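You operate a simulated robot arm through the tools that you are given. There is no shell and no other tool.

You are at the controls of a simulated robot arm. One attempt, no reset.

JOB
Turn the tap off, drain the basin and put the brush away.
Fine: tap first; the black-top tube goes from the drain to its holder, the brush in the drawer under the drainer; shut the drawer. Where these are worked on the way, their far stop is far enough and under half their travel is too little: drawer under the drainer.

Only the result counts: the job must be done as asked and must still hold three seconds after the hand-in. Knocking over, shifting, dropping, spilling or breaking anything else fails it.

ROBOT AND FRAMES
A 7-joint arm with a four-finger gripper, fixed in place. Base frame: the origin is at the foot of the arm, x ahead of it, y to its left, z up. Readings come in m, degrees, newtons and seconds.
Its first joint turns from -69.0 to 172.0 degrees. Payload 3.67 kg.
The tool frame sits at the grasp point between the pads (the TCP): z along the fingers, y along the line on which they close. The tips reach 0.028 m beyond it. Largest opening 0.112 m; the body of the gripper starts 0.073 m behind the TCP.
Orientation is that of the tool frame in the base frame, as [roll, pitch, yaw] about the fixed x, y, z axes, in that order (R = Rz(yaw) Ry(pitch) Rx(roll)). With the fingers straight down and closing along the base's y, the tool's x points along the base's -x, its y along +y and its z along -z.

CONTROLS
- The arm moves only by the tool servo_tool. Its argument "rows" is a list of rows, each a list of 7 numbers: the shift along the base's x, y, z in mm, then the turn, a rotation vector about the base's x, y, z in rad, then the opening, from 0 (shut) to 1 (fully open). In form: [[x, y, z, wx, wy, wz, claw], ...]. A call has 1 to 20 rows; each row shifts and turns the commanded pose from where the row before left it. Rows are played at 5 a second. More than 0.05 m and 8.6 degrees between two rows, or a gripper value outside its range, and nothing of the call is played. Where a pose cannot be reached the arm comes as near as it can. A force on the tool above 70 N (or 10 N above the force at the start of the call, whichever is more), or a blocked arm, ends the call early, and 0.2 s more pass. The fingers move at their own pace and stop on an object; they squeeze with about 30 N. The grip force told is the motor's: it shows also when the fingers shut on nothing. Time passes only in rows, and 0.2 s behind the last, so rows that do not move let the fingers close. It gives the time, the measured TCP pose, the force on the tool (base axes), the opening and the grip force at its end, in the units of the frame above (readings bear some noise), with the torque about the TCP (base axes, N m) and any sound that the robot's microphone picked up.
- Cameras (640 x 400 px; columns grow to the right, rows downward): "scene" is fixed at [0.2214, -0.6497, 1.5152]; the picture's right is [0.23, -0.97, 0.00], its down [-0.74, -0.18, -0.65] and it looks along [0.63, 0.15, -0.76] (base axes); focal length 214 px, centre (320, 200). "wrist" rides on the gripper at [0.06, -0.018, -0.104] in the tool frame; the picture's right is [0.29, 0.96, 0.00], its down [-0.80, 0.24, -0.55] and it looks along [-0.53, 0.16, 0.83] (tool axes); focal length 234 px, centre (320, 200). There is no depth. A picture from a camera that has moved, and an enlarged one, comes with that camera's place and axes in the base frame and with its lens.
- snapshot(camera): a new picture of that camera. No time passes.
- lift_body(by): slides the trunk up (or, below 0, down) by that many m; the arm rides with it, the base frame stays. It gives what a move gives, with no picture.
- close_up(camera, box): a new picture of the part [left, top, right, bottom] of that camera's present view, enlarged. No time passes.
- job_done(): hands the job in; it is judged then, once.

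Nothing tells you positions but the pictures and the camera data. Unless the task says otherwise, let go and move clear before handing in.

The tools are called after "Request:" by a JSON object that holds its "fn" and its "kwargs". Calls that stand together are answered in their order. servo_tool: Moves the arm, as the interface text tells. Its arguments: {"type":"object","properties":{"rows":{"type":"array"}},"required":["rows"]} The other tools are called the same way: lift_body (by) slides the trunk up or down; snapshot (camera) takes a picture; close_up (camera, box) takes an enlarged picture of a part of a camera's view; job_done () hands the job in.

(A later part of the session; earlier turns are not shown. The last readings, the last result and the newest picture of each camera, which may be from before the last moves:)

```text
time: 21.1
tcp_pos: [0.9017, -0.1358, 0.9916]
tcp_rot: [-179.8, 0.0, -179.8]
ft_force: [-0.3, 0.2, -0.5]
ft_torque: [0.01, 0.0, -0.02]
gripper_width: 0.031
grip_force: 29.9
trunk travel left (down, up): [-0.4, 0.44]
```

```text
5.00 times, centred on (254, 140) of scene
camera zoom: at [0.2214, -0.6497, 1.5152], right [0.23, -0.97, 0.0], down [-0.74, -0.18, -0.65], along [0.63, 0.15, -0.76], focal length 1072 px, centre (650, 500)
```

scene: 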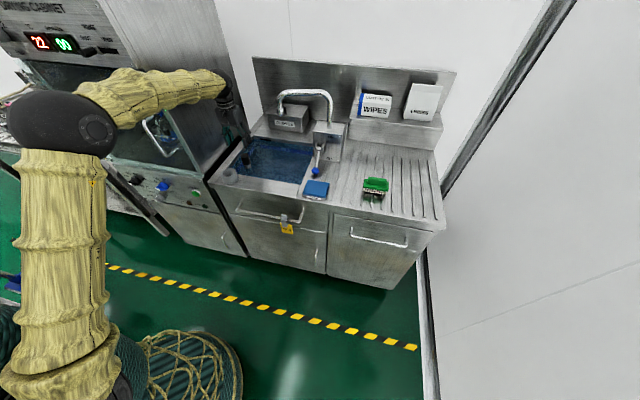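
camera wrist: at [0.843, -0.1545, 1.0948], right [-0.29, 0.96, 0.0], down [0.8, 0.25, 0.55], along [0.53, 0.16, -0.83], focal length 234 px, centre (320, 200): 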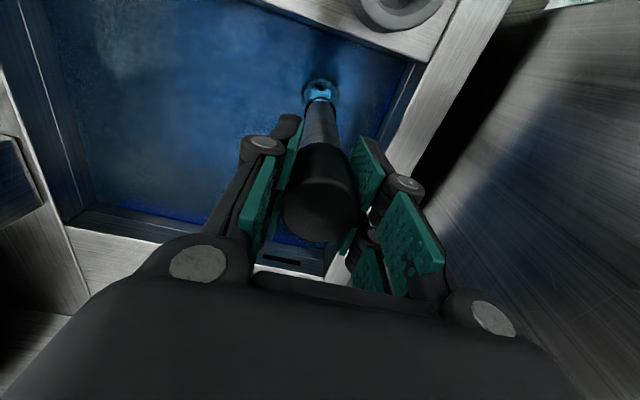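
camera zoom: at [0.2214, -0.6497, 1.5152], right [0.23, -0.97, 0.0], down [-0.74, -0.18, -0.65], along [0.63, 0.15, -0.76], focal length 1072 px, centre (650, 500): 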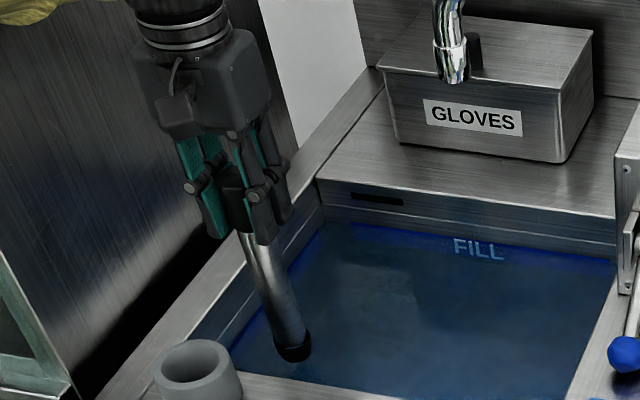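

The tube is out of the drain and hanging straight. I'll lift it clear of the rim, then carry it back over the holder.

Request:
{"fn": "servo_tool", "kwargs": {"rows": [[0, 0, 25, 0, 0, 0, 0], [0, 0, 30, 0, 0, 0, 0], [0, 0, 30, 0, 0, 0, 0], [0, 0, 30, 0, 0, 0, 0], [0, 0, 25, 0, 0, 0, 0], [-15, 3, 0, 0, 0, 0, 0], [-25, 4, 0, 0, 0, 0, 0], [-25, 4, 0, 0, 0, 0, 0], [-25, 4, 0, 0, 0, 0, 0], [-15, 3, 0, 0, 0, 0, 0], [-9, 2, 0, 0, 0, 0, 0], [0, 0, 0, 0, 0, 0, 0], [0, 0, 0, 0, 0, 0, 0]]}}

Request:
{"fn": "snapshot", "kwargs": {"camera": "wrist"}}

Request:
{"fn": "close_up", "kwargs": {"camera": "scene", "box": [180, 90, 308, 190]}}

```text
time: 23.9
tcp_pos: [0.7914, -0.1166, 1.1297]
tcp_rot: [-179.8, 0.1, -179.7]
ft_force: [-0.3, 0.0, -0.9]
ft_torque: [-0.02, 0.01, 0.0]
gripper_width: 0.0311
grip_force: 30.0
trunk travel left (down, up): [-0.4, 0.44]
```

```text
taken
camera wrist: at [0.7302, -0.1346, 1.2337], right [-0.29, 0.96, 0.0], down [0.8, 0.25, 0.55], along [0.53, 0.16, -0.83], focal length 234 px, centre (320, 200)
```

wrist: 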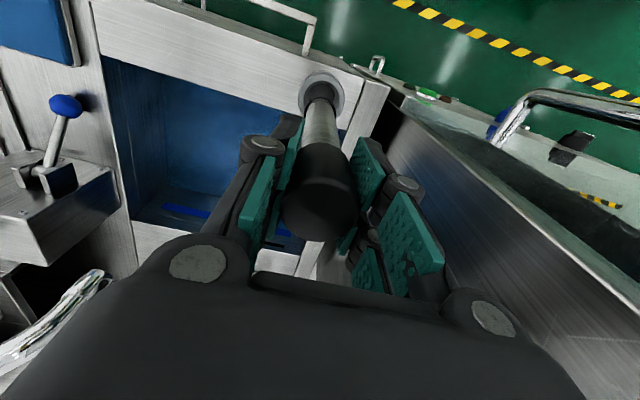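

```text
4.00 times, centred on (244, 140) of scene
camera zoom: at [0.2214, -0.6497, 1.5152], right [0.23, -0.97, 0.0], down [-0.74, -0.18, -0.65], along [0.63, 0.15, -0.76], focal length 858 px, centre (624, 440)
```

zoom: 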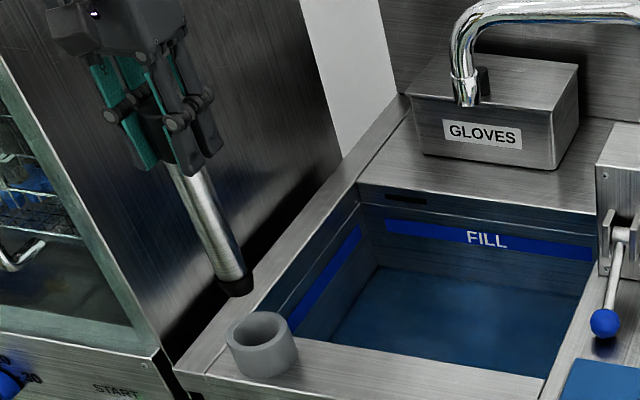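

The basin is draining, with the water level already well below FILL. The tube hangs above the holder. I'll zoom to align its bottom end with the cup.

Request:
{"fn": "close_up", "kwargs": {"camera": "wrist", "box": [272, 55, 368, 115]}}

Request:
{"fn": "close_up", "kwargs": {"camera": "scene", "box": [215, 140, 279, 190]}}

```text
6.67 times, centred on (320, 85) of wrist
camera zoom: at [0.7302, -0.1346, 1.2337], right [-0.29, 0.96, 0.0], down [0.8, 0.25, 0.55], along [0.53, 0.16, -0.83], focal length 1561 px, centre (320, 967)
```

zoom: 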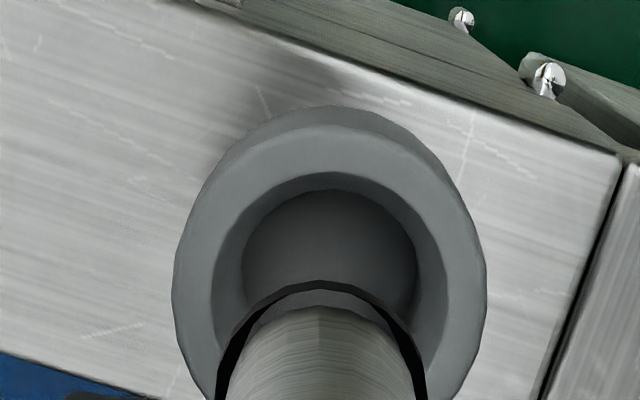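

```text
8.00 times, centred on (247, 165) of scene
camera zoom: at [0.2214, -0.6497, 1.5152], right [0.23, -0.97, 0.0], down [-0.74, -0.18, -0.65], along [0.63, 0.15, -0.76], focal length 1716 px, centre (904, 480)
```

zoom: 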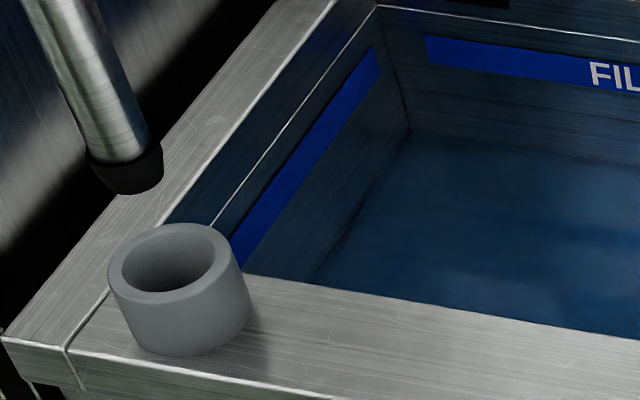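

The tube bottom is near (0.794, -0.114) and the cup centre near (0.788, -0.116). I'll shift about 5 mm back and lower to just above the cup, then re-check.

Request:
{"fn": "servo_tool", "kwargs": {"rows": [[-5, 1, -10, 0, 0, 0, 0], [0, 0, -12, 0, 0, 0, 0], [0, 0, -8, 0, 0, 0, 0], [0, 0, 0, 0, 0, 0, 0]]}}

Request:
{"fn": "close_up", "kwargs": {"camera": "wrist", "box": [272, 55, 368, 115]}}

Request:
{"fn": "close_up", "kwargs": {"camera": "scene", "box": [205, 140, 269, 190]}}

```text
time: 24.9
tcp_pos: [0.7859, -0.1157, 1.0999]
tcp_rot: [-179.7, 0.1, -179.8]
ft_force: [0.5, -0.9, -0.6]
ft_torque: [0.0, 0.01, 0.02]
gripper_width: 0.031
grip_force: 29.8
trunk travel left (down, up): [-0.4, 0.44]
```

```text
6.67 times, centred on (320, 85) of wrist
camera zoom: at [0.7258, -0.1338, 1.2036], right [-0.29, 0.96, 0.0], down [0.8, 0.25, 0.55], along [0.53, 0.16, -0.83], focal length 1561 px, centre (320, 967)
```

zoom: 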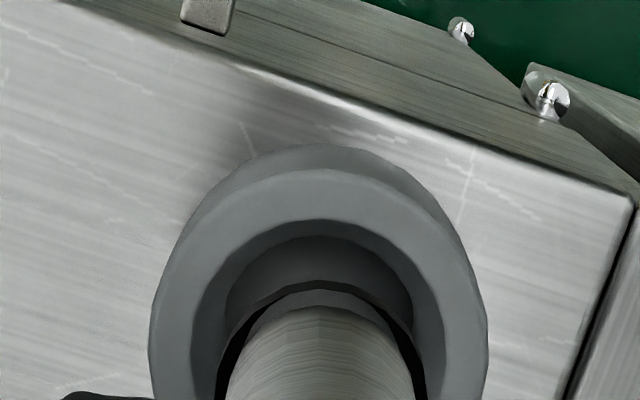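

```text
8.00 times, centred on (237, 165) of scene
camera zoom: at [0.2214, -0.6497, 1.5152], right [0.23, -0.97, 0.0], down [-0.74, -0.18, -0.65], along [0.63, 0.15, -0.76], focal length 1716 px, centre (984, 480)
```

zoom: 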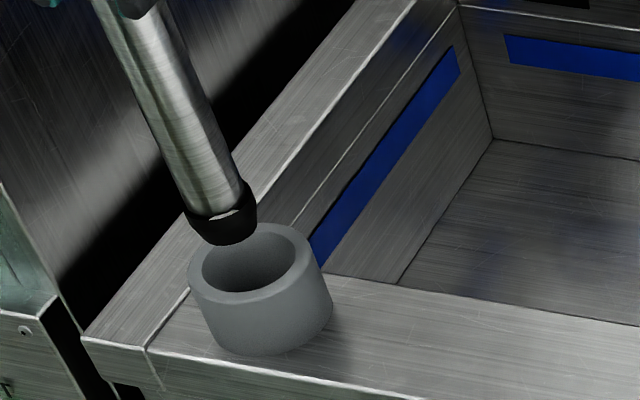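

The basin now looks empty. The tube is within about 2 mm of the cup axis, so I'll nudge it slightly and lower it into the cup, watching the force.

Request:
{"fn": "servo_tool", "kwargs": {"rows": [[-1, -1.5, -6, 0, 0, 0, 0], [0, 0, -8, 0, 0, 0, 0], [0, 0, -8, 0, 0, 0, 0], [0, 0, -6, 0, 0, 0, 0], [0, 0, 0, 0, 0, 0, 0]]}}

Request:
{"fn": "close_up", "kwargs": {"camera": "wrist", "box": [272, 55, 368, 115]}}

Request:
{"fn": "close_up", "kwargs": {"camera": "scene", "box": [205, 140, 269, 190]}}

```text
time: 26.1
tcp_pos: [0.7836, -0.1176, 1.0718]
tcp_rot: [-179.8, 0.0, -179.8]
ft_force: [0.7, -0.4, -1.1]
ft_torque: [0.02, 0.0, -0.01]
gripper_width: 0.0309
grip_force: 30.5
trunk travel left (down, up): [-0.4, 0.44]
```

```text
6.67 times, centred on (320, 85) of wrist
camera zoom: at [0.7236, -0.1355, 1.1755], right [-0.29, 0.96, 0.0], down [0.8, 0.25, 0.55], along [0.53, 0.16, -0.83], focal length 1561 px, centre (320, 967)
```

zoom: 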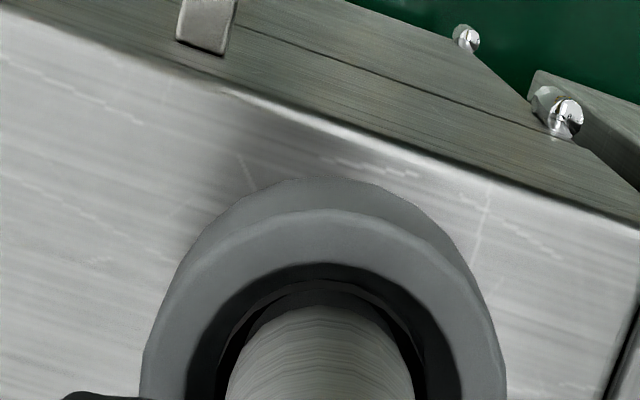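

```text
8.00 times, centred on (237, 165) of scene
camera zoom: at [0.2214, -0.6497, 1.5152], right [0.23, -0.97, 0.0], down [-0.74, -0.18, -0.65], along [0.63, 0.15, -0.76], focal length 1716 px, centre (984, 480)
```

zoom: 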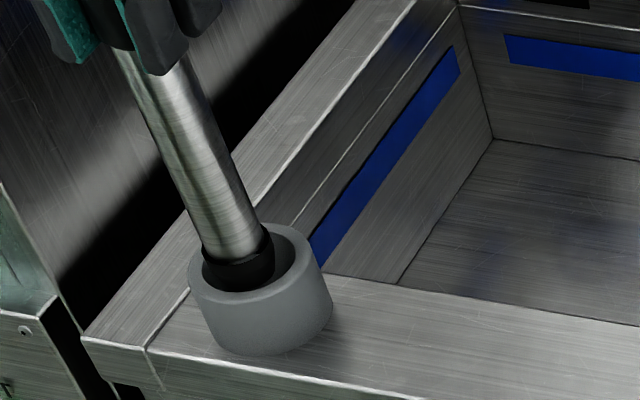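

The tube end is inside the cup and centred. I'll lower it gently until it touches the bottom.

Request:
{"fn": "servo_tool", "kwargs": {"rows": [[1, 0, -5, 0, 0, 0, 0], [0, 0, -4, 0, 0, 0, 0], [0, 0, -4, 0, 0, 0, 0], [0, 0, 0, 0, 0, 0, 0]]}}

Request:
{"fn": "close_up", "kwargs": {"camera": "scene", "box": [205, 140, 269, 190]}}

```text
time: 27.1
tcp_pos: [0.7844, -0.1172, 1.0604]
tcp_rot: [-179.8, 0.1, -179.8]
ft_force: [2.0, -0.8, -0.7]
ft_torque: [-0.03, -0.34, -0.01]
gripper_width: 0.0307
grip_force: 29.5
trunk travel left (down, up): [-0.4, 0.44]
```

```text
8.00 times, centred on (237, 165) of scene
camera zoom: at [0.2214, -0.6497, 1.5152], right [0.23, -0.97, 0.0], down [-0.74, -0.18, -0.65], along [0.63, 0.15, -0.76], focal length 1716 px, centre (984, 480)
```

zoom: 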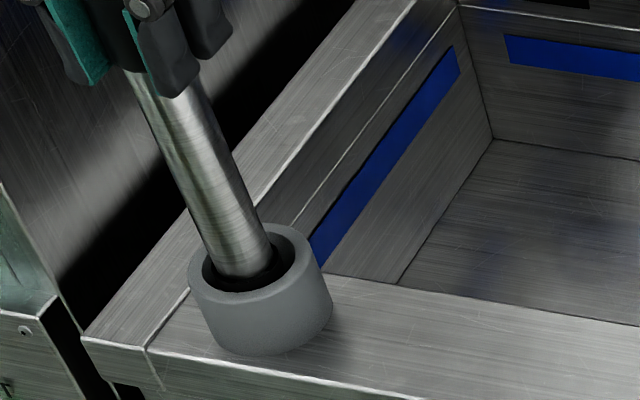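

There is a light sideways contact pushing towards +x, as the plug touches the near side of the taper. I'll ease 1.5 mm forward and continue down.

Request:
{"fn": "servo_tool", "kwargs": {"rows": [[1.5, 0, 0, 0, 0, 0, 0], [0, 0, -3, 0, 0, 0, 0], [0, 0, -3, 0, 0, 0, 0], [0, 0, 0, 0, 0, 0, 0]]}}

Request:
{"fn": "close_up", "kwargs": {"camera": "scene", "box": [205, 140, 269, 190]}}

```text
time: 28.1
tcp_pos: [0.786, -0.1174, 1.0521]
tcp_rot: [-179.8, 0.2, -179.8]
ft_force: [2.4, 1.2, -0.8]
ft_torque: [0.21, -0.28, -0.01]
gripper_width: 0.0311
grip_force: 30.0
trunk travel left (down, up): [-0.4, 0.44]
```

```text
8.00 times, centred on (237, 165) of scene
camera zoom: at [0.2214, -0.6497, 1.5152], right [0.23, -0.97, 0.0], down [-0.74, -0.18, -0.65], along [0.63, 0.15, -0.76], focal length 1716 px, centre (984, 480)
```

zoom: 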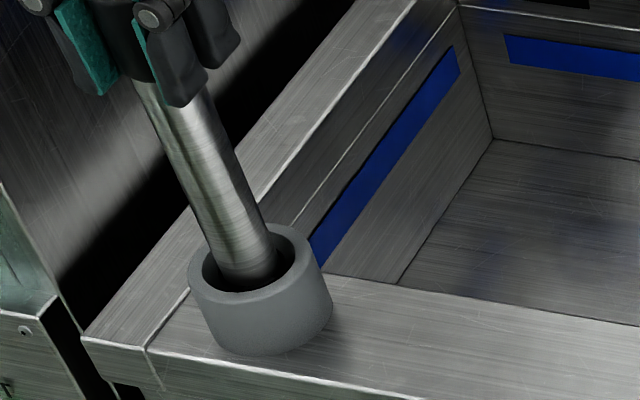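

It is still sliding down with light guidance from the taper (towards +x and +y). I'll follow that and keep lowering until I feel the bottom.

Request:
{"fn": "servo_tool", "kwargs": {"rows": [[1.5, 1, 0, 0, 0, 0, 0], [0, 0, -3, 0, 0, 0, 0], [0, 0, -3, 0, 0, 0, 0], [0, 0, 0, 0, 0, 0, 0]]}}

Request:
{"fn": "close_up", "kwargs": {"camera": "scene", "box": [205, 140, 269, 190]}}

Request:
{"fn": "close_up", "kwargs": {"camera": "wrist", "box": [272, 55, 368, 115]}}

```text
time: 29.1
tcp_pos: [0.788, -0.1168, 1.0473]
tcp_rot: [-179.7, 0.1, -179.8]
ft_force: [0.7, -0.1, -0.6]
ft_torque: [-0.02, 0.0, 0.0]
gripper_width: 0.0307
grip_force: 29.9
trunk travel left (down, up): [-0.4, 0.44]
```

```text
8.00 times, centred on (237, 165) of scene
camera zoom: at [0.2214, -0.6497, 1.5152], right [0.23, -0.97, 0.0], down [-0.74, -0.18, -0.65], along [0.63, 0.15, -0.76], focal length 1716 px, centre (984, 480)
```

zoom: 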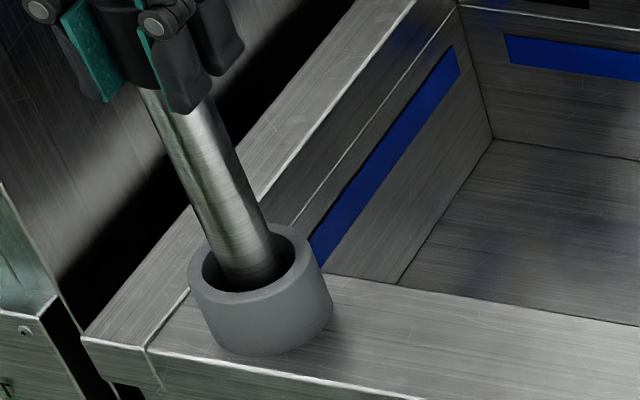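

```text
6.67 times, centred on (320, 85) of wrist
camera zoom: at [0.7284, -0.1353, 1.1503], right [-0.29, 0.96, 0.0], down [0.8, 0.25, 0.55], along [0.53, 0.16, -0.83], focal length 1561 px, centre (320, 967)
```

zoom: 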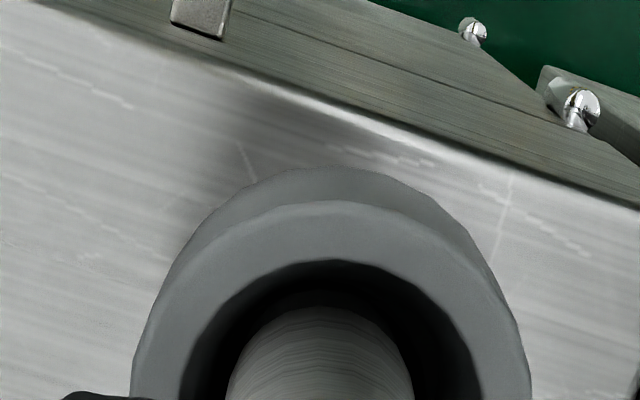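

Contact forces are zero again and it's centred, still going down. I'll continue in small steps.

Request:
{"fn": "servo_tool", "kwargs": {"rows": [[0, 0, -3, 0, 0, 0, 0], [0, 0, -3, 0, 0, 0, 0], [0, 0, -3, 0, 0, 0, 0], [0, 0, 0, 0, 0, 0, 0]]}}

```text
time: 30.1
tcp_pos: [0.7874, -0.1158, 1.0374]
tcp_rot: [-179.8, 0.1, -179.8]
ft_force: [0.1, -0.1, -0.9]
ft_torque: [0.0, -0.02, 0.02]
gripper_width: 0.031
grip_force: 30.3
trunk travel left (down, up): [-0.4, 0.44]
```

Request:
{"fn": "servo_tool", "kwargs": {"rows": [[0, 0, -3, 0, 0, 0, 0], [0, 0, -3, 0, 0, 0, 0], [0, 0, -3, 0, 0, 0, 0], [0, 0, 0, 0, 0, 0, 0]]}}

Request:
{"fn": "close_up", "kwargs": {"camera": "scene", "box": [205, 140, 269, 190]}}

Request:
{"fn": "snapshot", "kwargs": {"camera": "wrist"}}

```text
time: 31.1
tcp_pos: [0.786, -0.1159, 1.0312]
tcp_rot: [-179.8, 0.3, -179.7]
ft_force: [2.2, -0.5, 23.6]
ft_torque: [-0.02, -0.17, -0.01]
gripper_width: 0.0314
grip_force: 30.4
trunk travel left (down, up): [-0.4, 0.44]
```

```text
8.00 times, centred on (237, 165) of scene
camera zoom: at [0.2214, -0.6497, 1.5152], right [0.23, -0.97, 0.0], down [-0.74, -0.18, -0.65], along [0.63, 0.15, -0.76], focal length 1716 px, centre (984, 480)
```

zoom: 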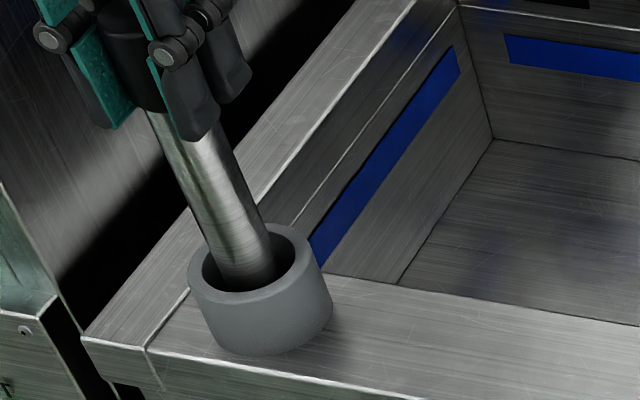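

```text
taken
camera wrist: at [0.7267, -0.1345, 1.135], right [-0.29, 0.96, -0.01], down [0.79, 0.25, 0.56], along [0.53, 0.16, -0.83], focal length 234 px, centre (320, 200)
```

wrist: 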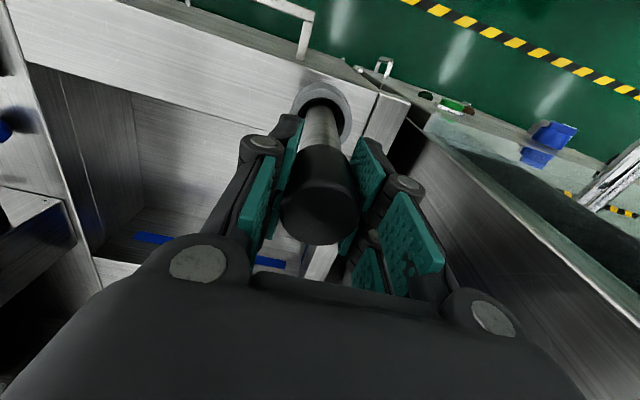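

The force rose to 24 N, so the tube stands on the cup's floor. I'll relieve the push, then open slowly.

Request:
{"fn": "servo_tool", "kwargs": {"rows": [[0, 0, 2.5, 0, 0, 0, 0], [0, 0, 0, 0, 0, 0, 0], [0, 0, 0, 0, 0, 0, 0.32], [0, 0, 0, 0, 0, 0, 0.4], [0, 0, 0, 0, 0, 0, 0.5], [0, 0, 0, 0, 0, 0, 0.6], [0, 0, 0, 0, 0, 0, 0.6]]}}

Request:
{"fn": "snapshot", "kwargs": {"camera": "wrist"}}

Request:
{"fn": "close_up", "kwargs": {"camera": "scene", "box": [180, 110, 276, 185]}}

```text
time: 32.8
tcp_pos: [0.788, -0.117, 1.0329]
tcp_rot: [-179.9, 0.0, -179.8]
ft_force: [-0.9, 0.4, 0.5]
ft_torque: [0.0, 0.01, -0.03]
gripper_width: 0.067
grip_force: 0.0
trunk travel left (down, up): [-0.4, 0.44]
```

```text
taken
camera wrist: at [0.7282, -0.1349, 1.1355], right [-0.29, 0.96, 0.0], down [0.8, 0.25, 0.55], along [0.53, 0.16, -0.83], focal length 234 px, centre (320, 200)
```

wrist: 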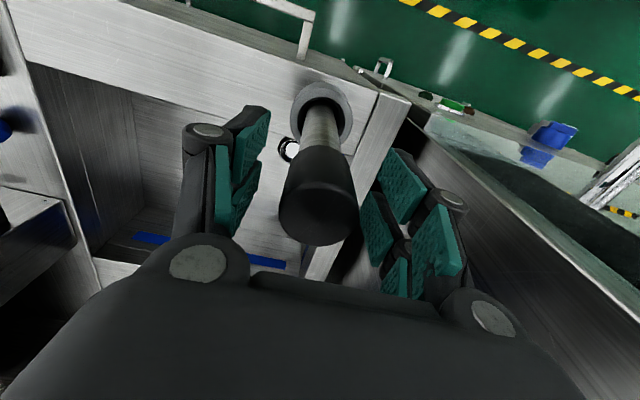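

```text
5.33 times, centred on (228, 148) of scene
camera zoom: at [0.2214, -0.6497, 1.5152], right [0.23, -0.97, 0.0], down [-0.74, -0.18, -0.65], along [0.63, 0.15, -0.76], focal length 1144 px, centre (811, 480)
```

zoom: 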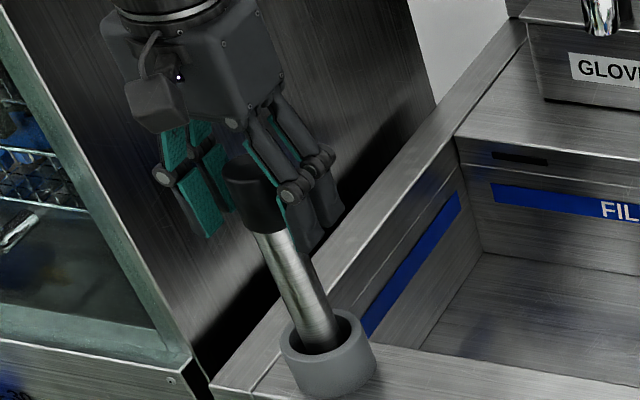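

The tube stands freely in the holder. I'll lift the hand straight up and clear.

Request:
{"fn": "servo_tool", "kwargs": {"rows": [[0, 0, 12, 0, 0, 0, 0.6], [0, 0, 25, 0, 0, 0, 0.6], [0, 0, 30, 0, 0, 0, 0.6], [0, 0, 35, 0, 0, 0, 0.6], [0, 0, 35, 0, 0, 0, 0.6], [0, 0, 0, 0, 0, 0, 0.6]]}}

Request:
{"fn": "close_up", "kwargs": {"camera": "scene", "box": [180, 110, 276, 185]}}

Request:
{"fn": "snapshot", "kwargs": {"camera": "scene"}}

```text
time: 34.1
tcp_pos: [0.7876, -0.1152, 1.1692]
tcp_rot: [-179.7, 0.1, -179.8]
ft_force: [0.0, -0.6, 0.6]
ft_torque: [-0.05, 0.01, 0.0]
gripper_width: 0.0672
grip_force: 0.0
trunk travel left (down, up): [-0.4, 0.44]
```

```text
5.33 times, centred on (228, 148) of scene
camera zoom: at [0.2214, -0.6497, 1.5152], right [0.23, -0.97, 0.0], down [-0.74, -0.18, -0.65], along [0.63, 0.15, -0.76], focal length 1144 px, centre (811, 480)
```

zoom: 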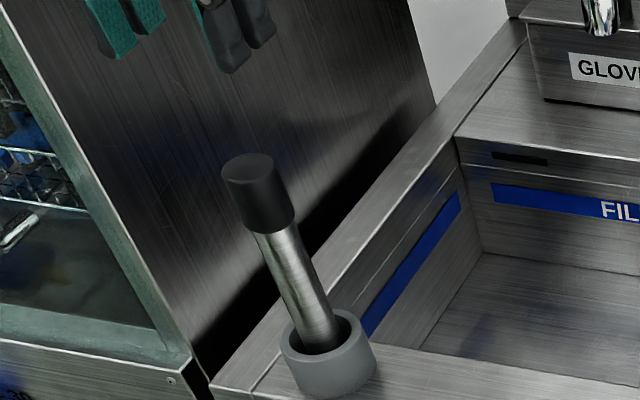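

```text
taken
```

scene: 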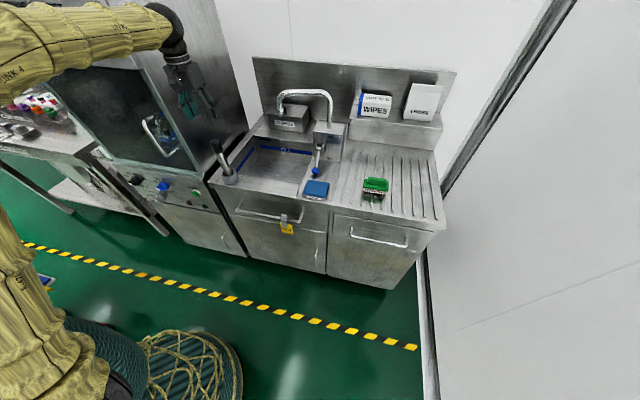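

The tube stays put in the holder and the basin is empty. Next is the drawer: I'll move over to a spot in front of its handle to study the bar and the gap behind it.

Request:
{"fn": "servo_tool", "kwargs": {"rows": [[-10, -20, 5, 0, 0, 0, 0.6], [-18, -38, 0, 0, 0, 0, 0.4], [-20, -40, 0, 0, 0, 0, 0.2], [-20, -40, 0, 0, 0, 0, 0], [-20, -40, 0, 0, 0, 0, 0], [-20, -40, 0, 0, 0, 0, 0], [-20, -40, 0, 0, 0, 0, 0], [-20, -40, 0, 0, 0, 0, 0], [-20, -40, 0, 0, 0, 0, 0], [-20, -40, 0, 0, 0, 0, 0], [-20, -40, 0, 0, 0, 0, 0], [-20, -40, 0, 0, 0, 0, 0], [-20, -40, 0, 0, 0, 0, 0], [-20, -40, 0, 0, 0, 0, 0], [-20, -40, 0, 0, 0, 0, 0], [0, 0, 0, 0, 0, 0, 0]]}}

Request:
{"fn": "snapshot", "kwargs": {"camera": "wrist"}}

Request:
{"fn": "snapshot", "kwargs": {"camera": "scene"}}

```text
time: 37.5
tcp_pos: [0.5006, -0.6943, 1.1732]
tcp_rot: [-179.7, 0.1, -179.7]
ft_force: [0.5, -0.5, 0.6]
ft_torque: [-0.04, 0.02, 0.0]
gripper_width: 0.0
grip_force: 30.0
trunk travel left (down, up): [-0.4, 0.44]
```

```text
taken
camera wrist: at [0.4416, -0.7128, 1.2771], right [-0.29, 0.96, -0.01], down [0.8, 0.25, 0.55], along [0.53, 0.16, -0.83], focal length 234 px, centre (320, 200)
```

wrist: 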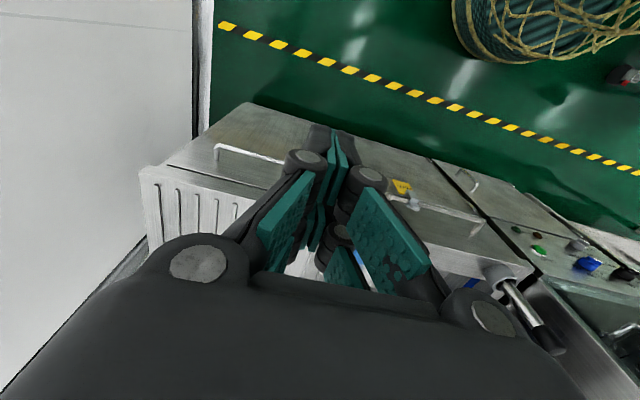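

```text
taken
```

scene: 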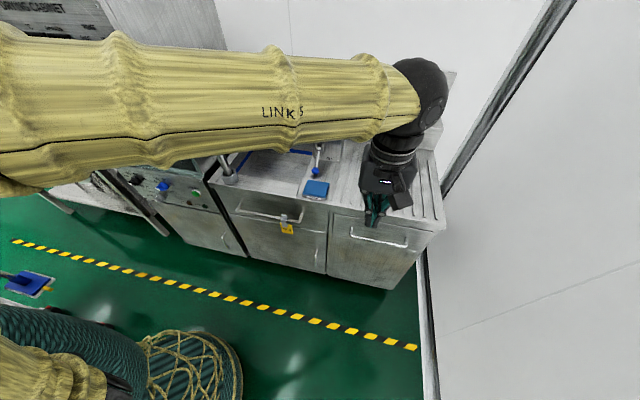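

The handle is visible in both views, so I'll zoom in on the bar and its posts.

Request:
{"fn": "close_up", "kwargs": {"camera": "scene", "box": [330, 210, 426, 270]}}

Request:
{"fn": "close_up", "kwargs": {"camera": "wrist", "box": [140, 90, 300, 190]}}

```text
6.67 times, centred on (378, 240) of scene
camera zoom: at [0.2214, -0.6497, 1.5152], right [0.23, -0.97, 0.0], down [-0.74, -0.18, -0.65], along [0.63, 0.15, -0.76], focal length 1430 px, centre (-67, -67)
```

zoom: 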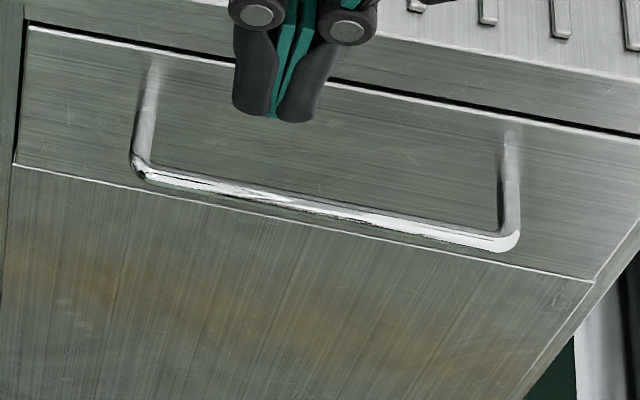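

```text
4.00 times, centred on (220, 140) of wrist
camera zoom: at [0.4416, -0.7128, 1.2771], right [-0.29, 0.96, -0.01], down [0.8, 0.25, 0.55], along [0.53, 0.16, -0.83], focal length 937 px, centre (720, 440)
```

zoom: 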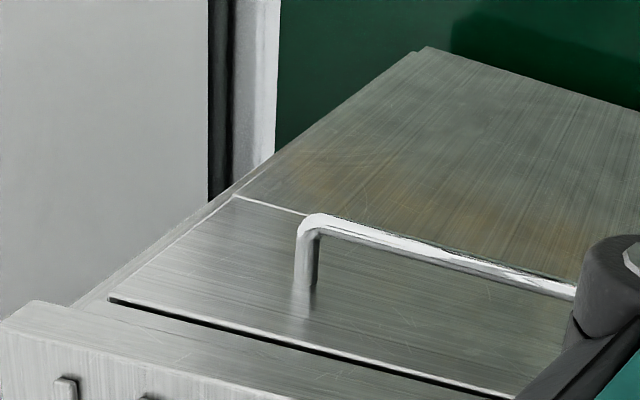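

The handle bar is about 10 mm thick at x≈0.713, z≈0.732, spanning y -0.67 to -0.89. The drawer front is at x≈0.755, so there is about 37 mm of room behind the bar. My plan is to hook the closed fingers behind the bar from above with a slight tilt and pull. First I'll lower the trunk for reach.

Request:
{"fn": "lift_body", "kwargs": {"by": -0.2}}

Request:
{"fn": "snapshot", "kwargs": {"camera": "scene"}}

Request:
{"fn": "snapshot", "kwargs": {"camera": "wrist"}}

```text
time: 39.7
tcp_pos: [0.5014, -0.6943, 0.9721]
tcp_rot: [-179.8, 0.2, -179.8]
ft_force: [0.7, 1.1, 0.7]
ft_torque: [0.01, -0.01, 0.03]
gripper_width: 0.0
grip_force: 29.8
trunk travel left (down, up): [-0.2, 0.64]
```

```text
taken
```

scene: 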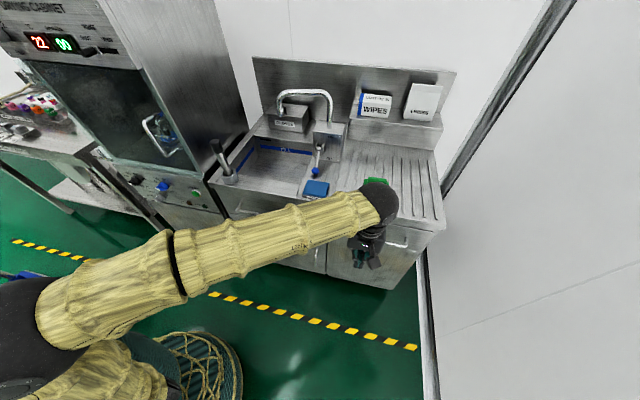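

```text
taken
camera wrist: at [0.4415, -0.7135, 1.0763], right [-0.29, 0.96, 0.0], down [0.8, 0.25, 0.55], along [0.53, 0.16, -0.83], focal length 234 px, centre (320, 200)
```

wrist: 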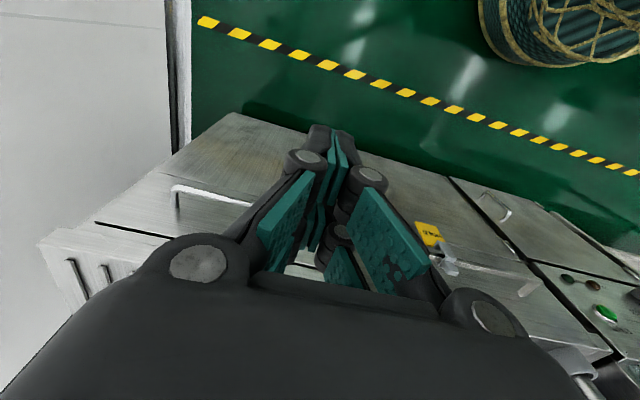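

The arm is lower now. I'll tilt the tool about 21° forward and move to a pre-hook pose in front of and above the bar.

Request:
{"fn": "servo_tool", "kwargs": {"rows": [[25, -4, 0, 0, -0.123, 0, 0], [25, -4, 0, 0, -0.123, 0, 0], [25, -4, 0, 0, -0.124, 0, 0], [30, -4, -15, 0, 0, 0, 0], [30, 0, -25, 0, 0, 0, 0], [0, 0, 0, 0, 0, 0, 0]]}}

Request:
{"fn": "snapshot", "kwargs": {"camera": "wrist"}}

Request:
{"fn": "close_up", "kwargs": {"camera": "scene", "box": [310, 180, 438, 260]}}

```text
time: 41.1
tcp_pos: [0.6355, -0.711, 0.9306]
tcp_rot: [-179.7, 21.3, -179.8]
ft_force: [0.0, 0.1, 0.2]
ft_torque: [-0.03, 0.01, -0.02]
gripper_width: 0.0
grip_force: 30.5
trunk travel left (down, up): [-0.2, 0.64]
```

```text
taken
camera wrist: at [0.5423, -0.7302, 1.0051], right [-0.27, 0.96, -0.11], down [0.54, 0.24, 0.8], along [0.8, 0.16, -0.58], focal length 234 px, centre (320, 200)
```

wrist: 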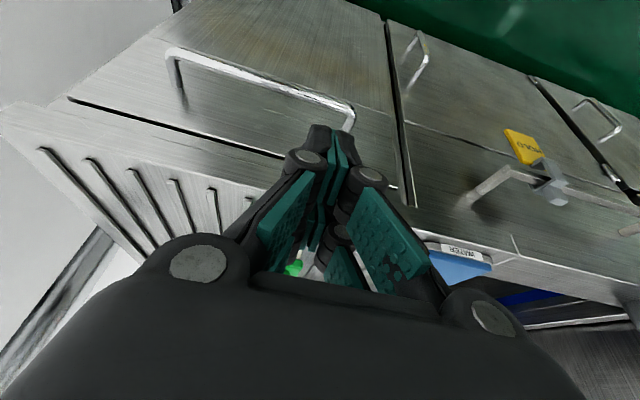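

```text
5.00 times, centred on (374, 220) of scene
camera zoom: at [0.2214, -0.6497, 1.5152], right [0.23, -0.97, 0.0], down [-0.74, -0.18, -0.65], along [0.63, 0.15, -0.76], focal length 1072 px, centre (50, 100)
```

zoom: 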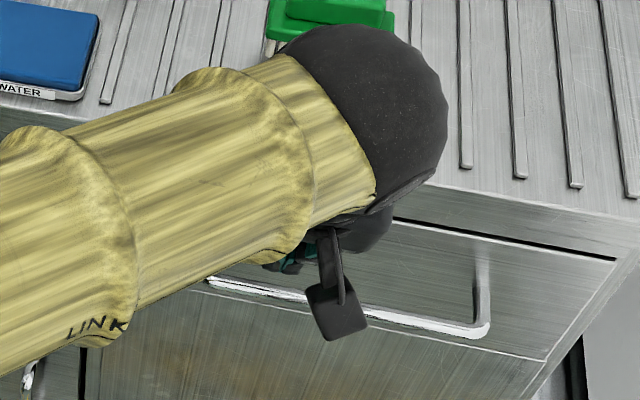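

The fingers are closed and tilted 21°, and the bar is just ahead and below. I'll move to just above the bar and check before inserting.

Request:
{"fn": "servo_tool", "kwargs": {"rows": [[17, 0, -27, 0, 0, 0, 0], [17, 0, -27, 0, 0, 0, 0], [16, 0, -27, 0, 0, 0, 0], [0, 0, 0, 0, 0, 0, 0]]}}

Request:
{"fn": "snapshot", "kwargs": {"camera": "wrist"}}

Request:
{"fn": "close_up", "kwargs": {"camera": "wrist", "box": [200, 40, 440, 190]}}

Request:
{"fn": "snapshot", "kwargs": {"camera": "scene"}}

```text
time: 42.1
tcp_pos: [0.685, -0.7111, 0.8502]
tcp_rot: [-179.7, 21.4, -179.8]
ft_force: [0.3, -0.1, 0.4]
ft_torque: [0.03, 0.03, -0.03]
gripper_width: 0.0
grip_force: 30.2
trunk travel left (down, up): [-0.2, 0.64]
```

```text
taken
camera wrist: at [0.5922, -0.7295, 0.9254], right [-0.27, 0.96, -0.11], down [0.54, 0.25, 0.8], along [0.8, 0.16, -0.58], focal length 234 px, centre (320, 200)
```

wrist: 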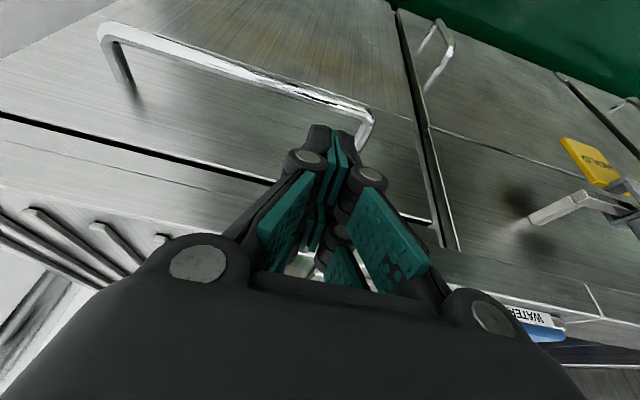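

```text
2.67 times, centred on (320, 115) of wrist
camera zoom: at [0.5922, -0.7295, 0.9254], right [-0.27, 0.96, -0.11], down [0.54, 0.25, 0.8], along [0.8, 0.16, -0.58], focal length 624 px, centre (320, 427)
```

zoom: 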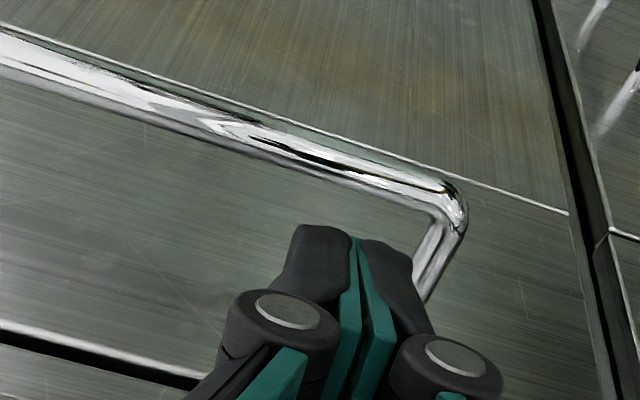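

```text
taken
```

scene: 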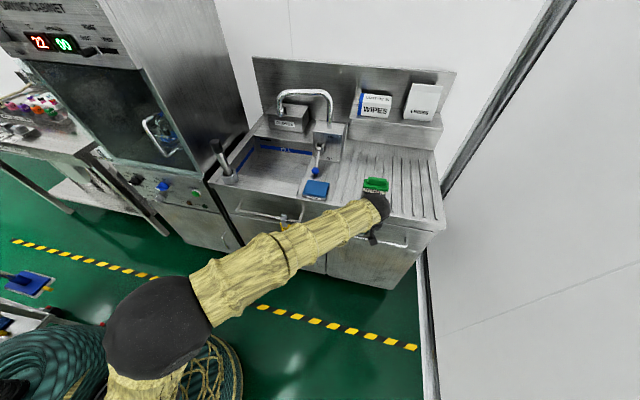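

The bar is at (0.711, z 0.732). I'll insert the closed fingertips behind it along the tool axis in small steps, watching the force.

Request:
{"fn": "servo_tool", "kwargs": {"rows": [[10, 0, -21, 0, 0, 0, 0], [8, 0, -21, 0, 0, 0, 0], [8, 0, -21, 0, 0, 0, 0], [8, 0, -20, 0, 0, 0, 0], [0, 0, 0, 0, 0, 0, 0]]}}

Request:
{"fn": "close_up", "kwargs": {"camera": "wrist", "box": [200, 40, 440, 190]}}

Request:
{"fn": "close_up", "kwargs": {"camera": "scene", "box": [310, 180, 438, 260]}}

```text
time: 43.3
tcp_pos: [0.7189, -0.7113, 0.769]
tcp_rot: [-179.6, 21.2, -179.9]
ft_force: [-8.6, 0.0, 1.3]
ft_torque: [-0.04, 0.14, 0.03]
gripper_width: 0.0059
grip_force: 35.9
trunk travel left (down, up): [-0.2, 0.64]
```

```text
2.67 times, centred on (320, 115) of wrist
camera zoom: at [0.6265, -0.7299, 0.844], right [-0.27, 0.96, -0.11], down [0.54, 0.24, 0.8], along [0.8, 0.16, -0.58], focal length 624 px, centre (320, 427)
```

zoom: 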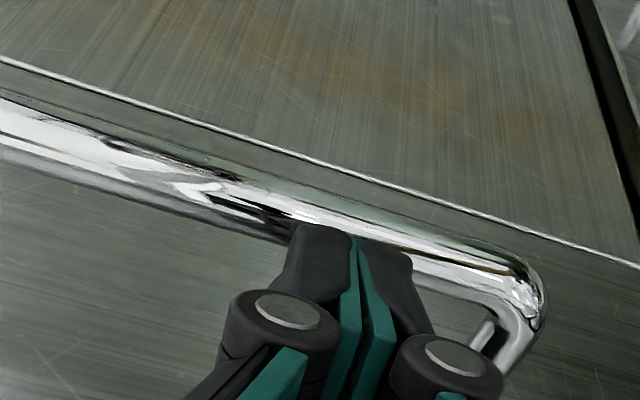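

```text
5.00 times, centred on (374, 220) of scene
camera zoom: at [0.2214, -0.6497, 1.5152], right [0.23, -0.97, 0.0], down [-0.74, -0.18, -0.65], along [0.63, 0.15, -0.76], focal length 1072 px, centre (50, 100)
```

zoom: 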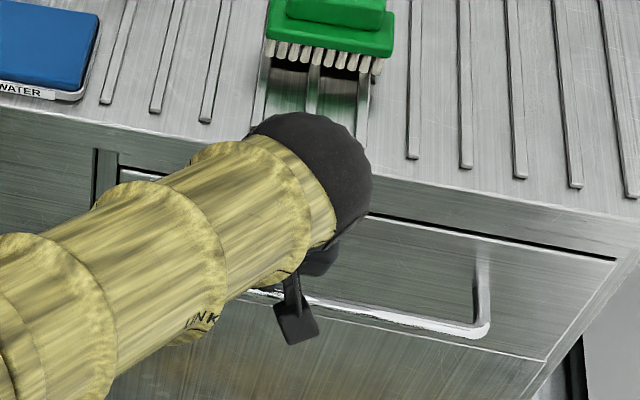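

There is a light 9 N push against the tool in -x, so something is touching at the far side. I'll look closer before going on.

Request:
{"fn": "close_up", "kwargs": {"camera": "wrist", "box": [270, 90, 430, 190]}}

Request:
{"fn": "close_up", "kwargs": {"camera": "scene", "box": [345, 205, 393, 250]}}

Request:
{"fn": "snapshot", "kwargs": {"camera": "wrist"}}

```text
4.00 times, centred on (350, 140) of wrist
camera zoom: at [0.6265, -0.7299, 0.844], right [-0.27, 0.96, -0.11], down [0.54, 0.24, 0.8], along [0.8, 0.16, -0.58], focal length 937 px, centre (200, 440)
```

zoom: 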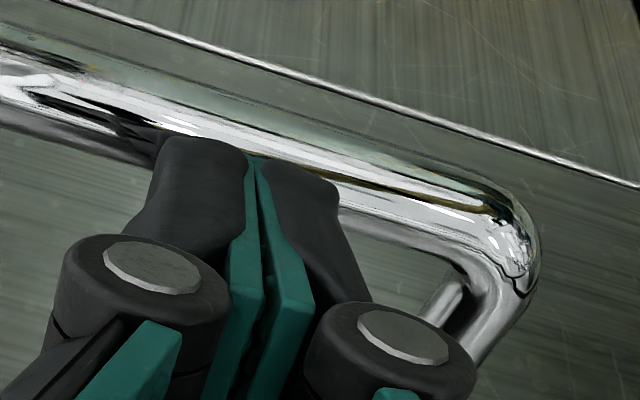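

```text
8.89 times, centred on (369, 228) of scene
camera zoom: at [0.2214, -0.6497, 1.5152], right [0.23, -0.97, 0.0], down [-0.74, -0.18, -0.65], along [0.63, 0.15, -0.76], focal length 1906 px, centre (-116, -44)
```

zoom: 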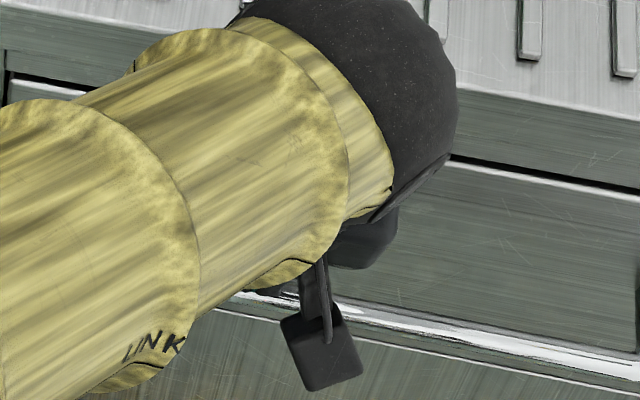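

```text
taken
camera wrist: at [0.6265, -0.7299, 0.844], right [-0.27, 0.96, -0.11], down [0.54, 0.24, 0.8], along [0.8, 0.16, -0.58], focal length 234 px, centre (320, 200)
```

wrist: 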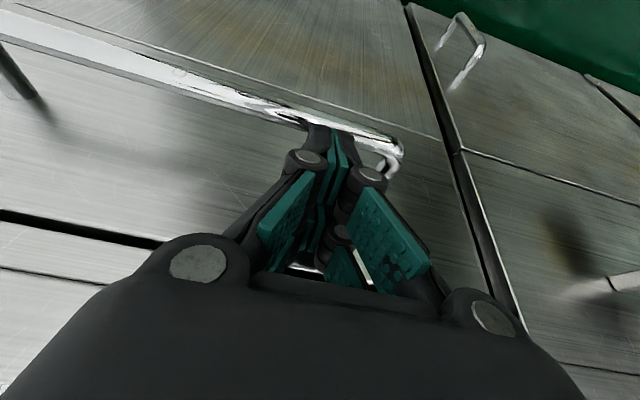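

The fingers are too wide in that direction to fit between bar and drawer front: I'm touching the front lightly, with no harm done. Better to grip the bar with the fingers closing up and down around it. I'll back out the way I came and re-orient.

Request:
{"fn": "servo_tool", "kwargs": {"rows": [[-4, 0, 2, 0, 0, 0, 0], [-8, 0, 20, 0, 0, 0, 0], [-8, 0, 20, 0, 0, 0, 0], [-10, 0, 20, 0, 0, 0, 0], [-20, 0, 20, 0, 0, 0, 0], [-30, 0, 20, 0, 0, 0, 0], [-30, 0, 20, 0, 0, 0, 0], [0, 0, 0, 0, 0, 0, 0]]}}

Request:
{"fn": "snapshot", "kwargs": {"camera": "wrist"}}

Request:
{"fn": "snapshot", "kwargs": {"camera": "scene"}}

```text
time: 45.1
tcp_pos: [0.6102, -0.7108, 0.8915]
tcp_rot: [-179.7, 21.3, -179.7]
ft_force: [0.1, -0.7, 0.3]
ft_torque: [0.03, -0.03, 0.0]
gripper_width: 0.0
grip_force: 35.2
trunk travel left (down, up): [-0.2, 0.64]
```

```text
taken
camera wrist: at [0.5165, -0.7285, 0.9666], right [-0.27, 0.96, -0.11], down [0.54, 0.24, 0.8], along [0.8, 0.16, -0.58], focal length 234 px, centre (320, 200)
```

wrist: 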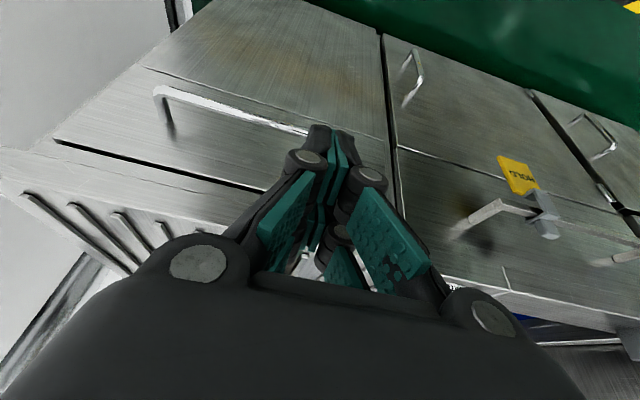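

```text
taken
```

scene: 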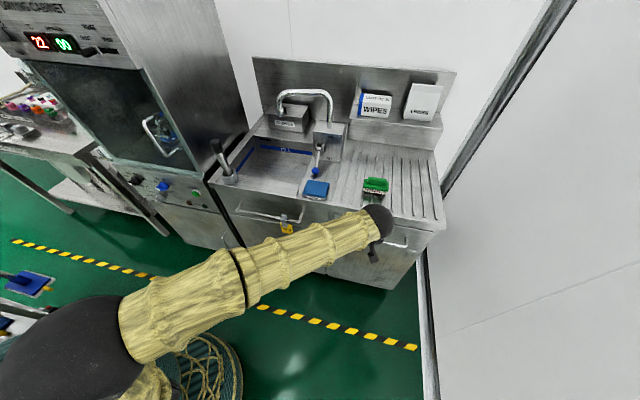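

I'm clear of the handle. Now I'll roll the hand 90° about its own axis so the fingers close across the bar.

Request:
{"fn": "servo_tool", "kwargs": {"rows": [[0, 0, 0, 0.0516, 0, -0.1331, 0], [0, 0, 0, 0.0516, 0, -0.1331, 0], [0, 0, 0, 0.0516, 0, -0.1331, 0], [0, 0, 0, 0.0516, 0, -0.1331, 0], [0, 0, 0, 0.0516, 0, -0.1331, 0], [0, 0, 0, 0.0516, 0, -0.1331, 0], [0, 0, 0, 0.0516, 0, -0.1331, 0], [0, 0, 0, 0.0516, 0, -0.1331, 0], [0, 0, 0, 0.0516, 0, -0.1331, 0], [0, 0, 0, 0.0516, 0, -0.1331, 0], [0, 0, 0, 0.0516, 0, -0.1331, 0], [0, 0, 0, 0, 0, 0, 0]]}}

Request:
{"fn": "snapshot", "kwargs": {"camera": "wrist"}}

Request:
{"fn": "snapshot", "kwargs": {"camera": "scene"}}

```text
time: 47.7
tcp_pos: [0.6112, -0.7112, 0.8902]
tcp_rot: [159.0, 0.1, 90.2]
ft_force: [-0.7, 0.6, -0.1]
ft_torque: [-0.01, -0.01, 0.0]
gripper_width: 0.0
grip_force: 36.0
trunk travel left (down, up): [-0.2, 0.64]
```

```text
taken
camera wrist: at [0.5568, -0.652, 0.9808], right [0.89, 0.29, 0.34], down [0.03, -0.8, 0.6], along [0.45, -0.53, -0.72], focal length 234 px, centre (320, 200)
```

wrist: 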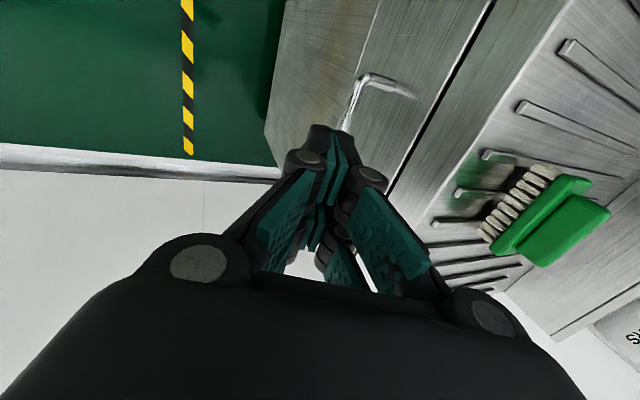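

```text
taken
```

scene: 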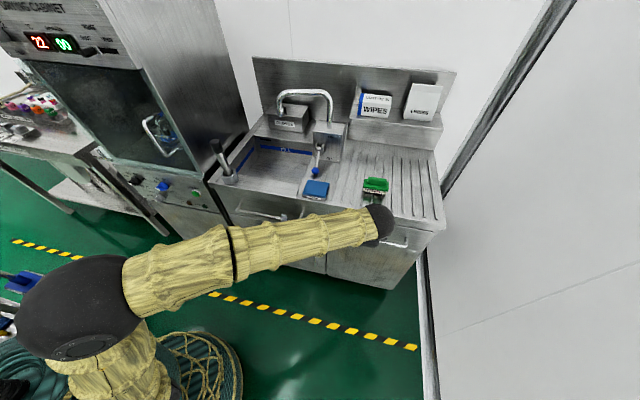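

The roll worked. Now I'll tilt the tool further towards horizontal, about 30° below, so the fingers can enter around the bar from the front.

Request:
{"fn": "servo_tool", "kwargs": {"rows": [[0, 0, 0, 0, -0.13, 0, 0], [0, 0, 0, 0, -0.13, 0, 0], [0, 0, 0, 0, -0.13, 0, 0.2], [0, 0, 0, 0, -0.13, 0, 0.4], [0, 0, 0, 0, -0.13, 0, 0.4], [0, 0, 0, 0, 0, 0, 0.4]]}}

Request:
{"fn": "snapshot", "kwargs": {"camera": "wrist"}}

Request:
{"fn": "snapshot", "kwargs": {"camera": "scene"}}

```text
time: 49.1
tcp_pos: [0.6101, -0.711, 0.8907]
tcp_rot: [121.9, 0.3, 89.9]
ft_force: [0.5, 0.3, 0.4]
ft_torque: [0.0, 0.04, -0.01]
gripper_width: 0.0448
grip_force: 0.1
trunk travel left (down, up): [-0.2, 0.64]
```

```text
taken
camera wrist: at [0.5124, -0.652, 0.929], right [0.5, 0.29, 0.81], down [-0.34, -0.8, 0.5], along [0.79, -0.53, -0.3], focal length 234 px, centre (320, 200)
```

wrist: 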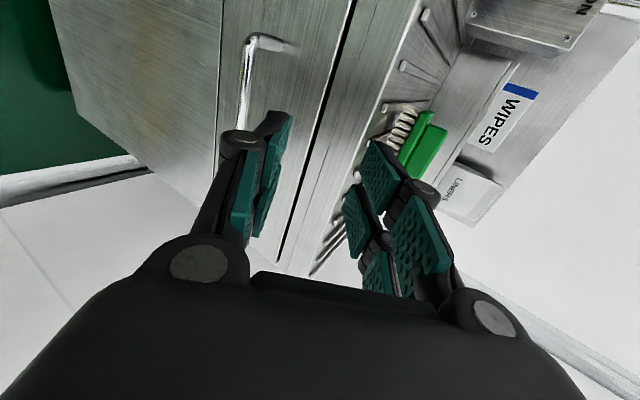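

```text
taken
```

scene: 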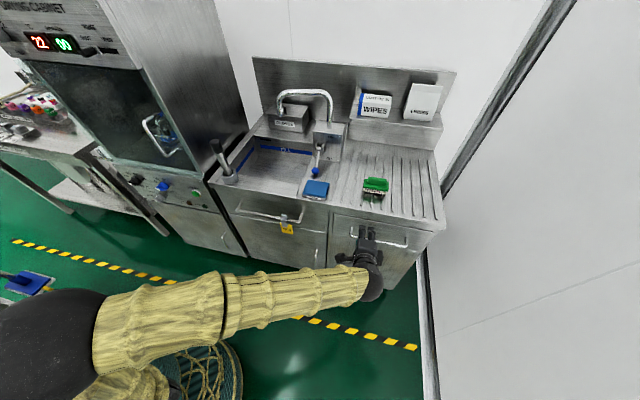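

The tool is now 32° below horizontal with the fingers closing up and down. I'll tilt a bit more, to about 20°, and drop to a pre-grasp point in front of the bar.

Request:
{"fn": "servo_tool", "kwargs": {"rows": [[0, 0, -26, 0, -0.105, 0, 0.4], [0, 0, -26, 0, -0.105, 0, 0.4], [0, 0, -26, 0, 0, 0, 0.4], [0, 0, -26, 0, 0, 0, 0.4], [0, 0, 0, 0, 0, 0, 0.4]]}}

Request:
{"fn": "snapshot", "kwargs": {"camera": "wrist"}}

Request:
{"fn": "snapshot", "kwargs": {"camera": "scene"}}

Request:
{"fn": "close_up", "kwargs": {"camera": "scene", "box": [310, 200, 438, 280]}}

```text
time: 50.3
tcp_pos: [0.6095, -0.7108, 0.7872]
tcp_rot: [109.6, 0.3, 90.0]
ft_force: [-0.3, -1.5, -0.3]
ft_torque: [-0.01, 0.01, 0.03]
gripper_width: 0.0447
grip_force: 0.1
trunk travel left (down, up): [-0.2, 0.64]
```

```text
taken
camera wrist: at [0.5069, -0.6514, 0.8036], right [0.32, 0.29, 0.9], down [-0.44, -0.8, 0.42], along [0.84, -0.53, -0.13], focal length 234 px, centre (320, 200)
```

wrist: 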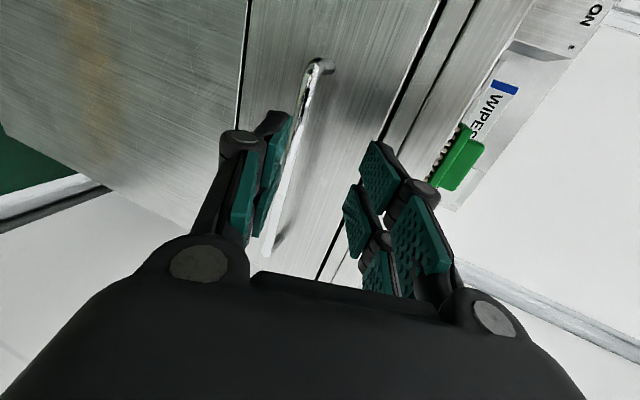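

```text
taken
```

scene: 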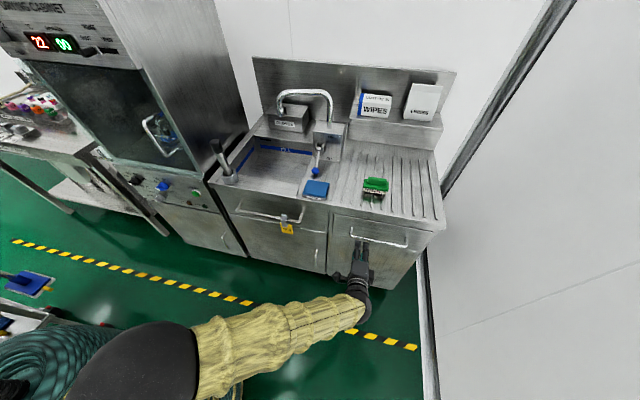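

```text
5.00 times, centred on (374, 240) of scene
camera zoom: at [0.2214, -0.6497, 1.5152], right [0.23, -0.97, 0.0], down [-0.74, -0.18, -0.65], along [0.63, 0.15, -0.76], focal length 1072 px, centre (50, 0)
```

zoom: 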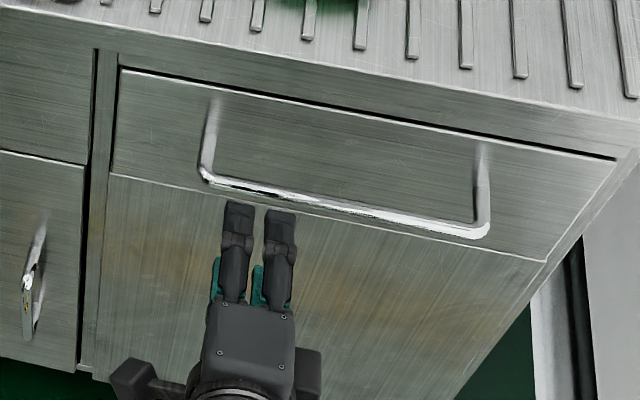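

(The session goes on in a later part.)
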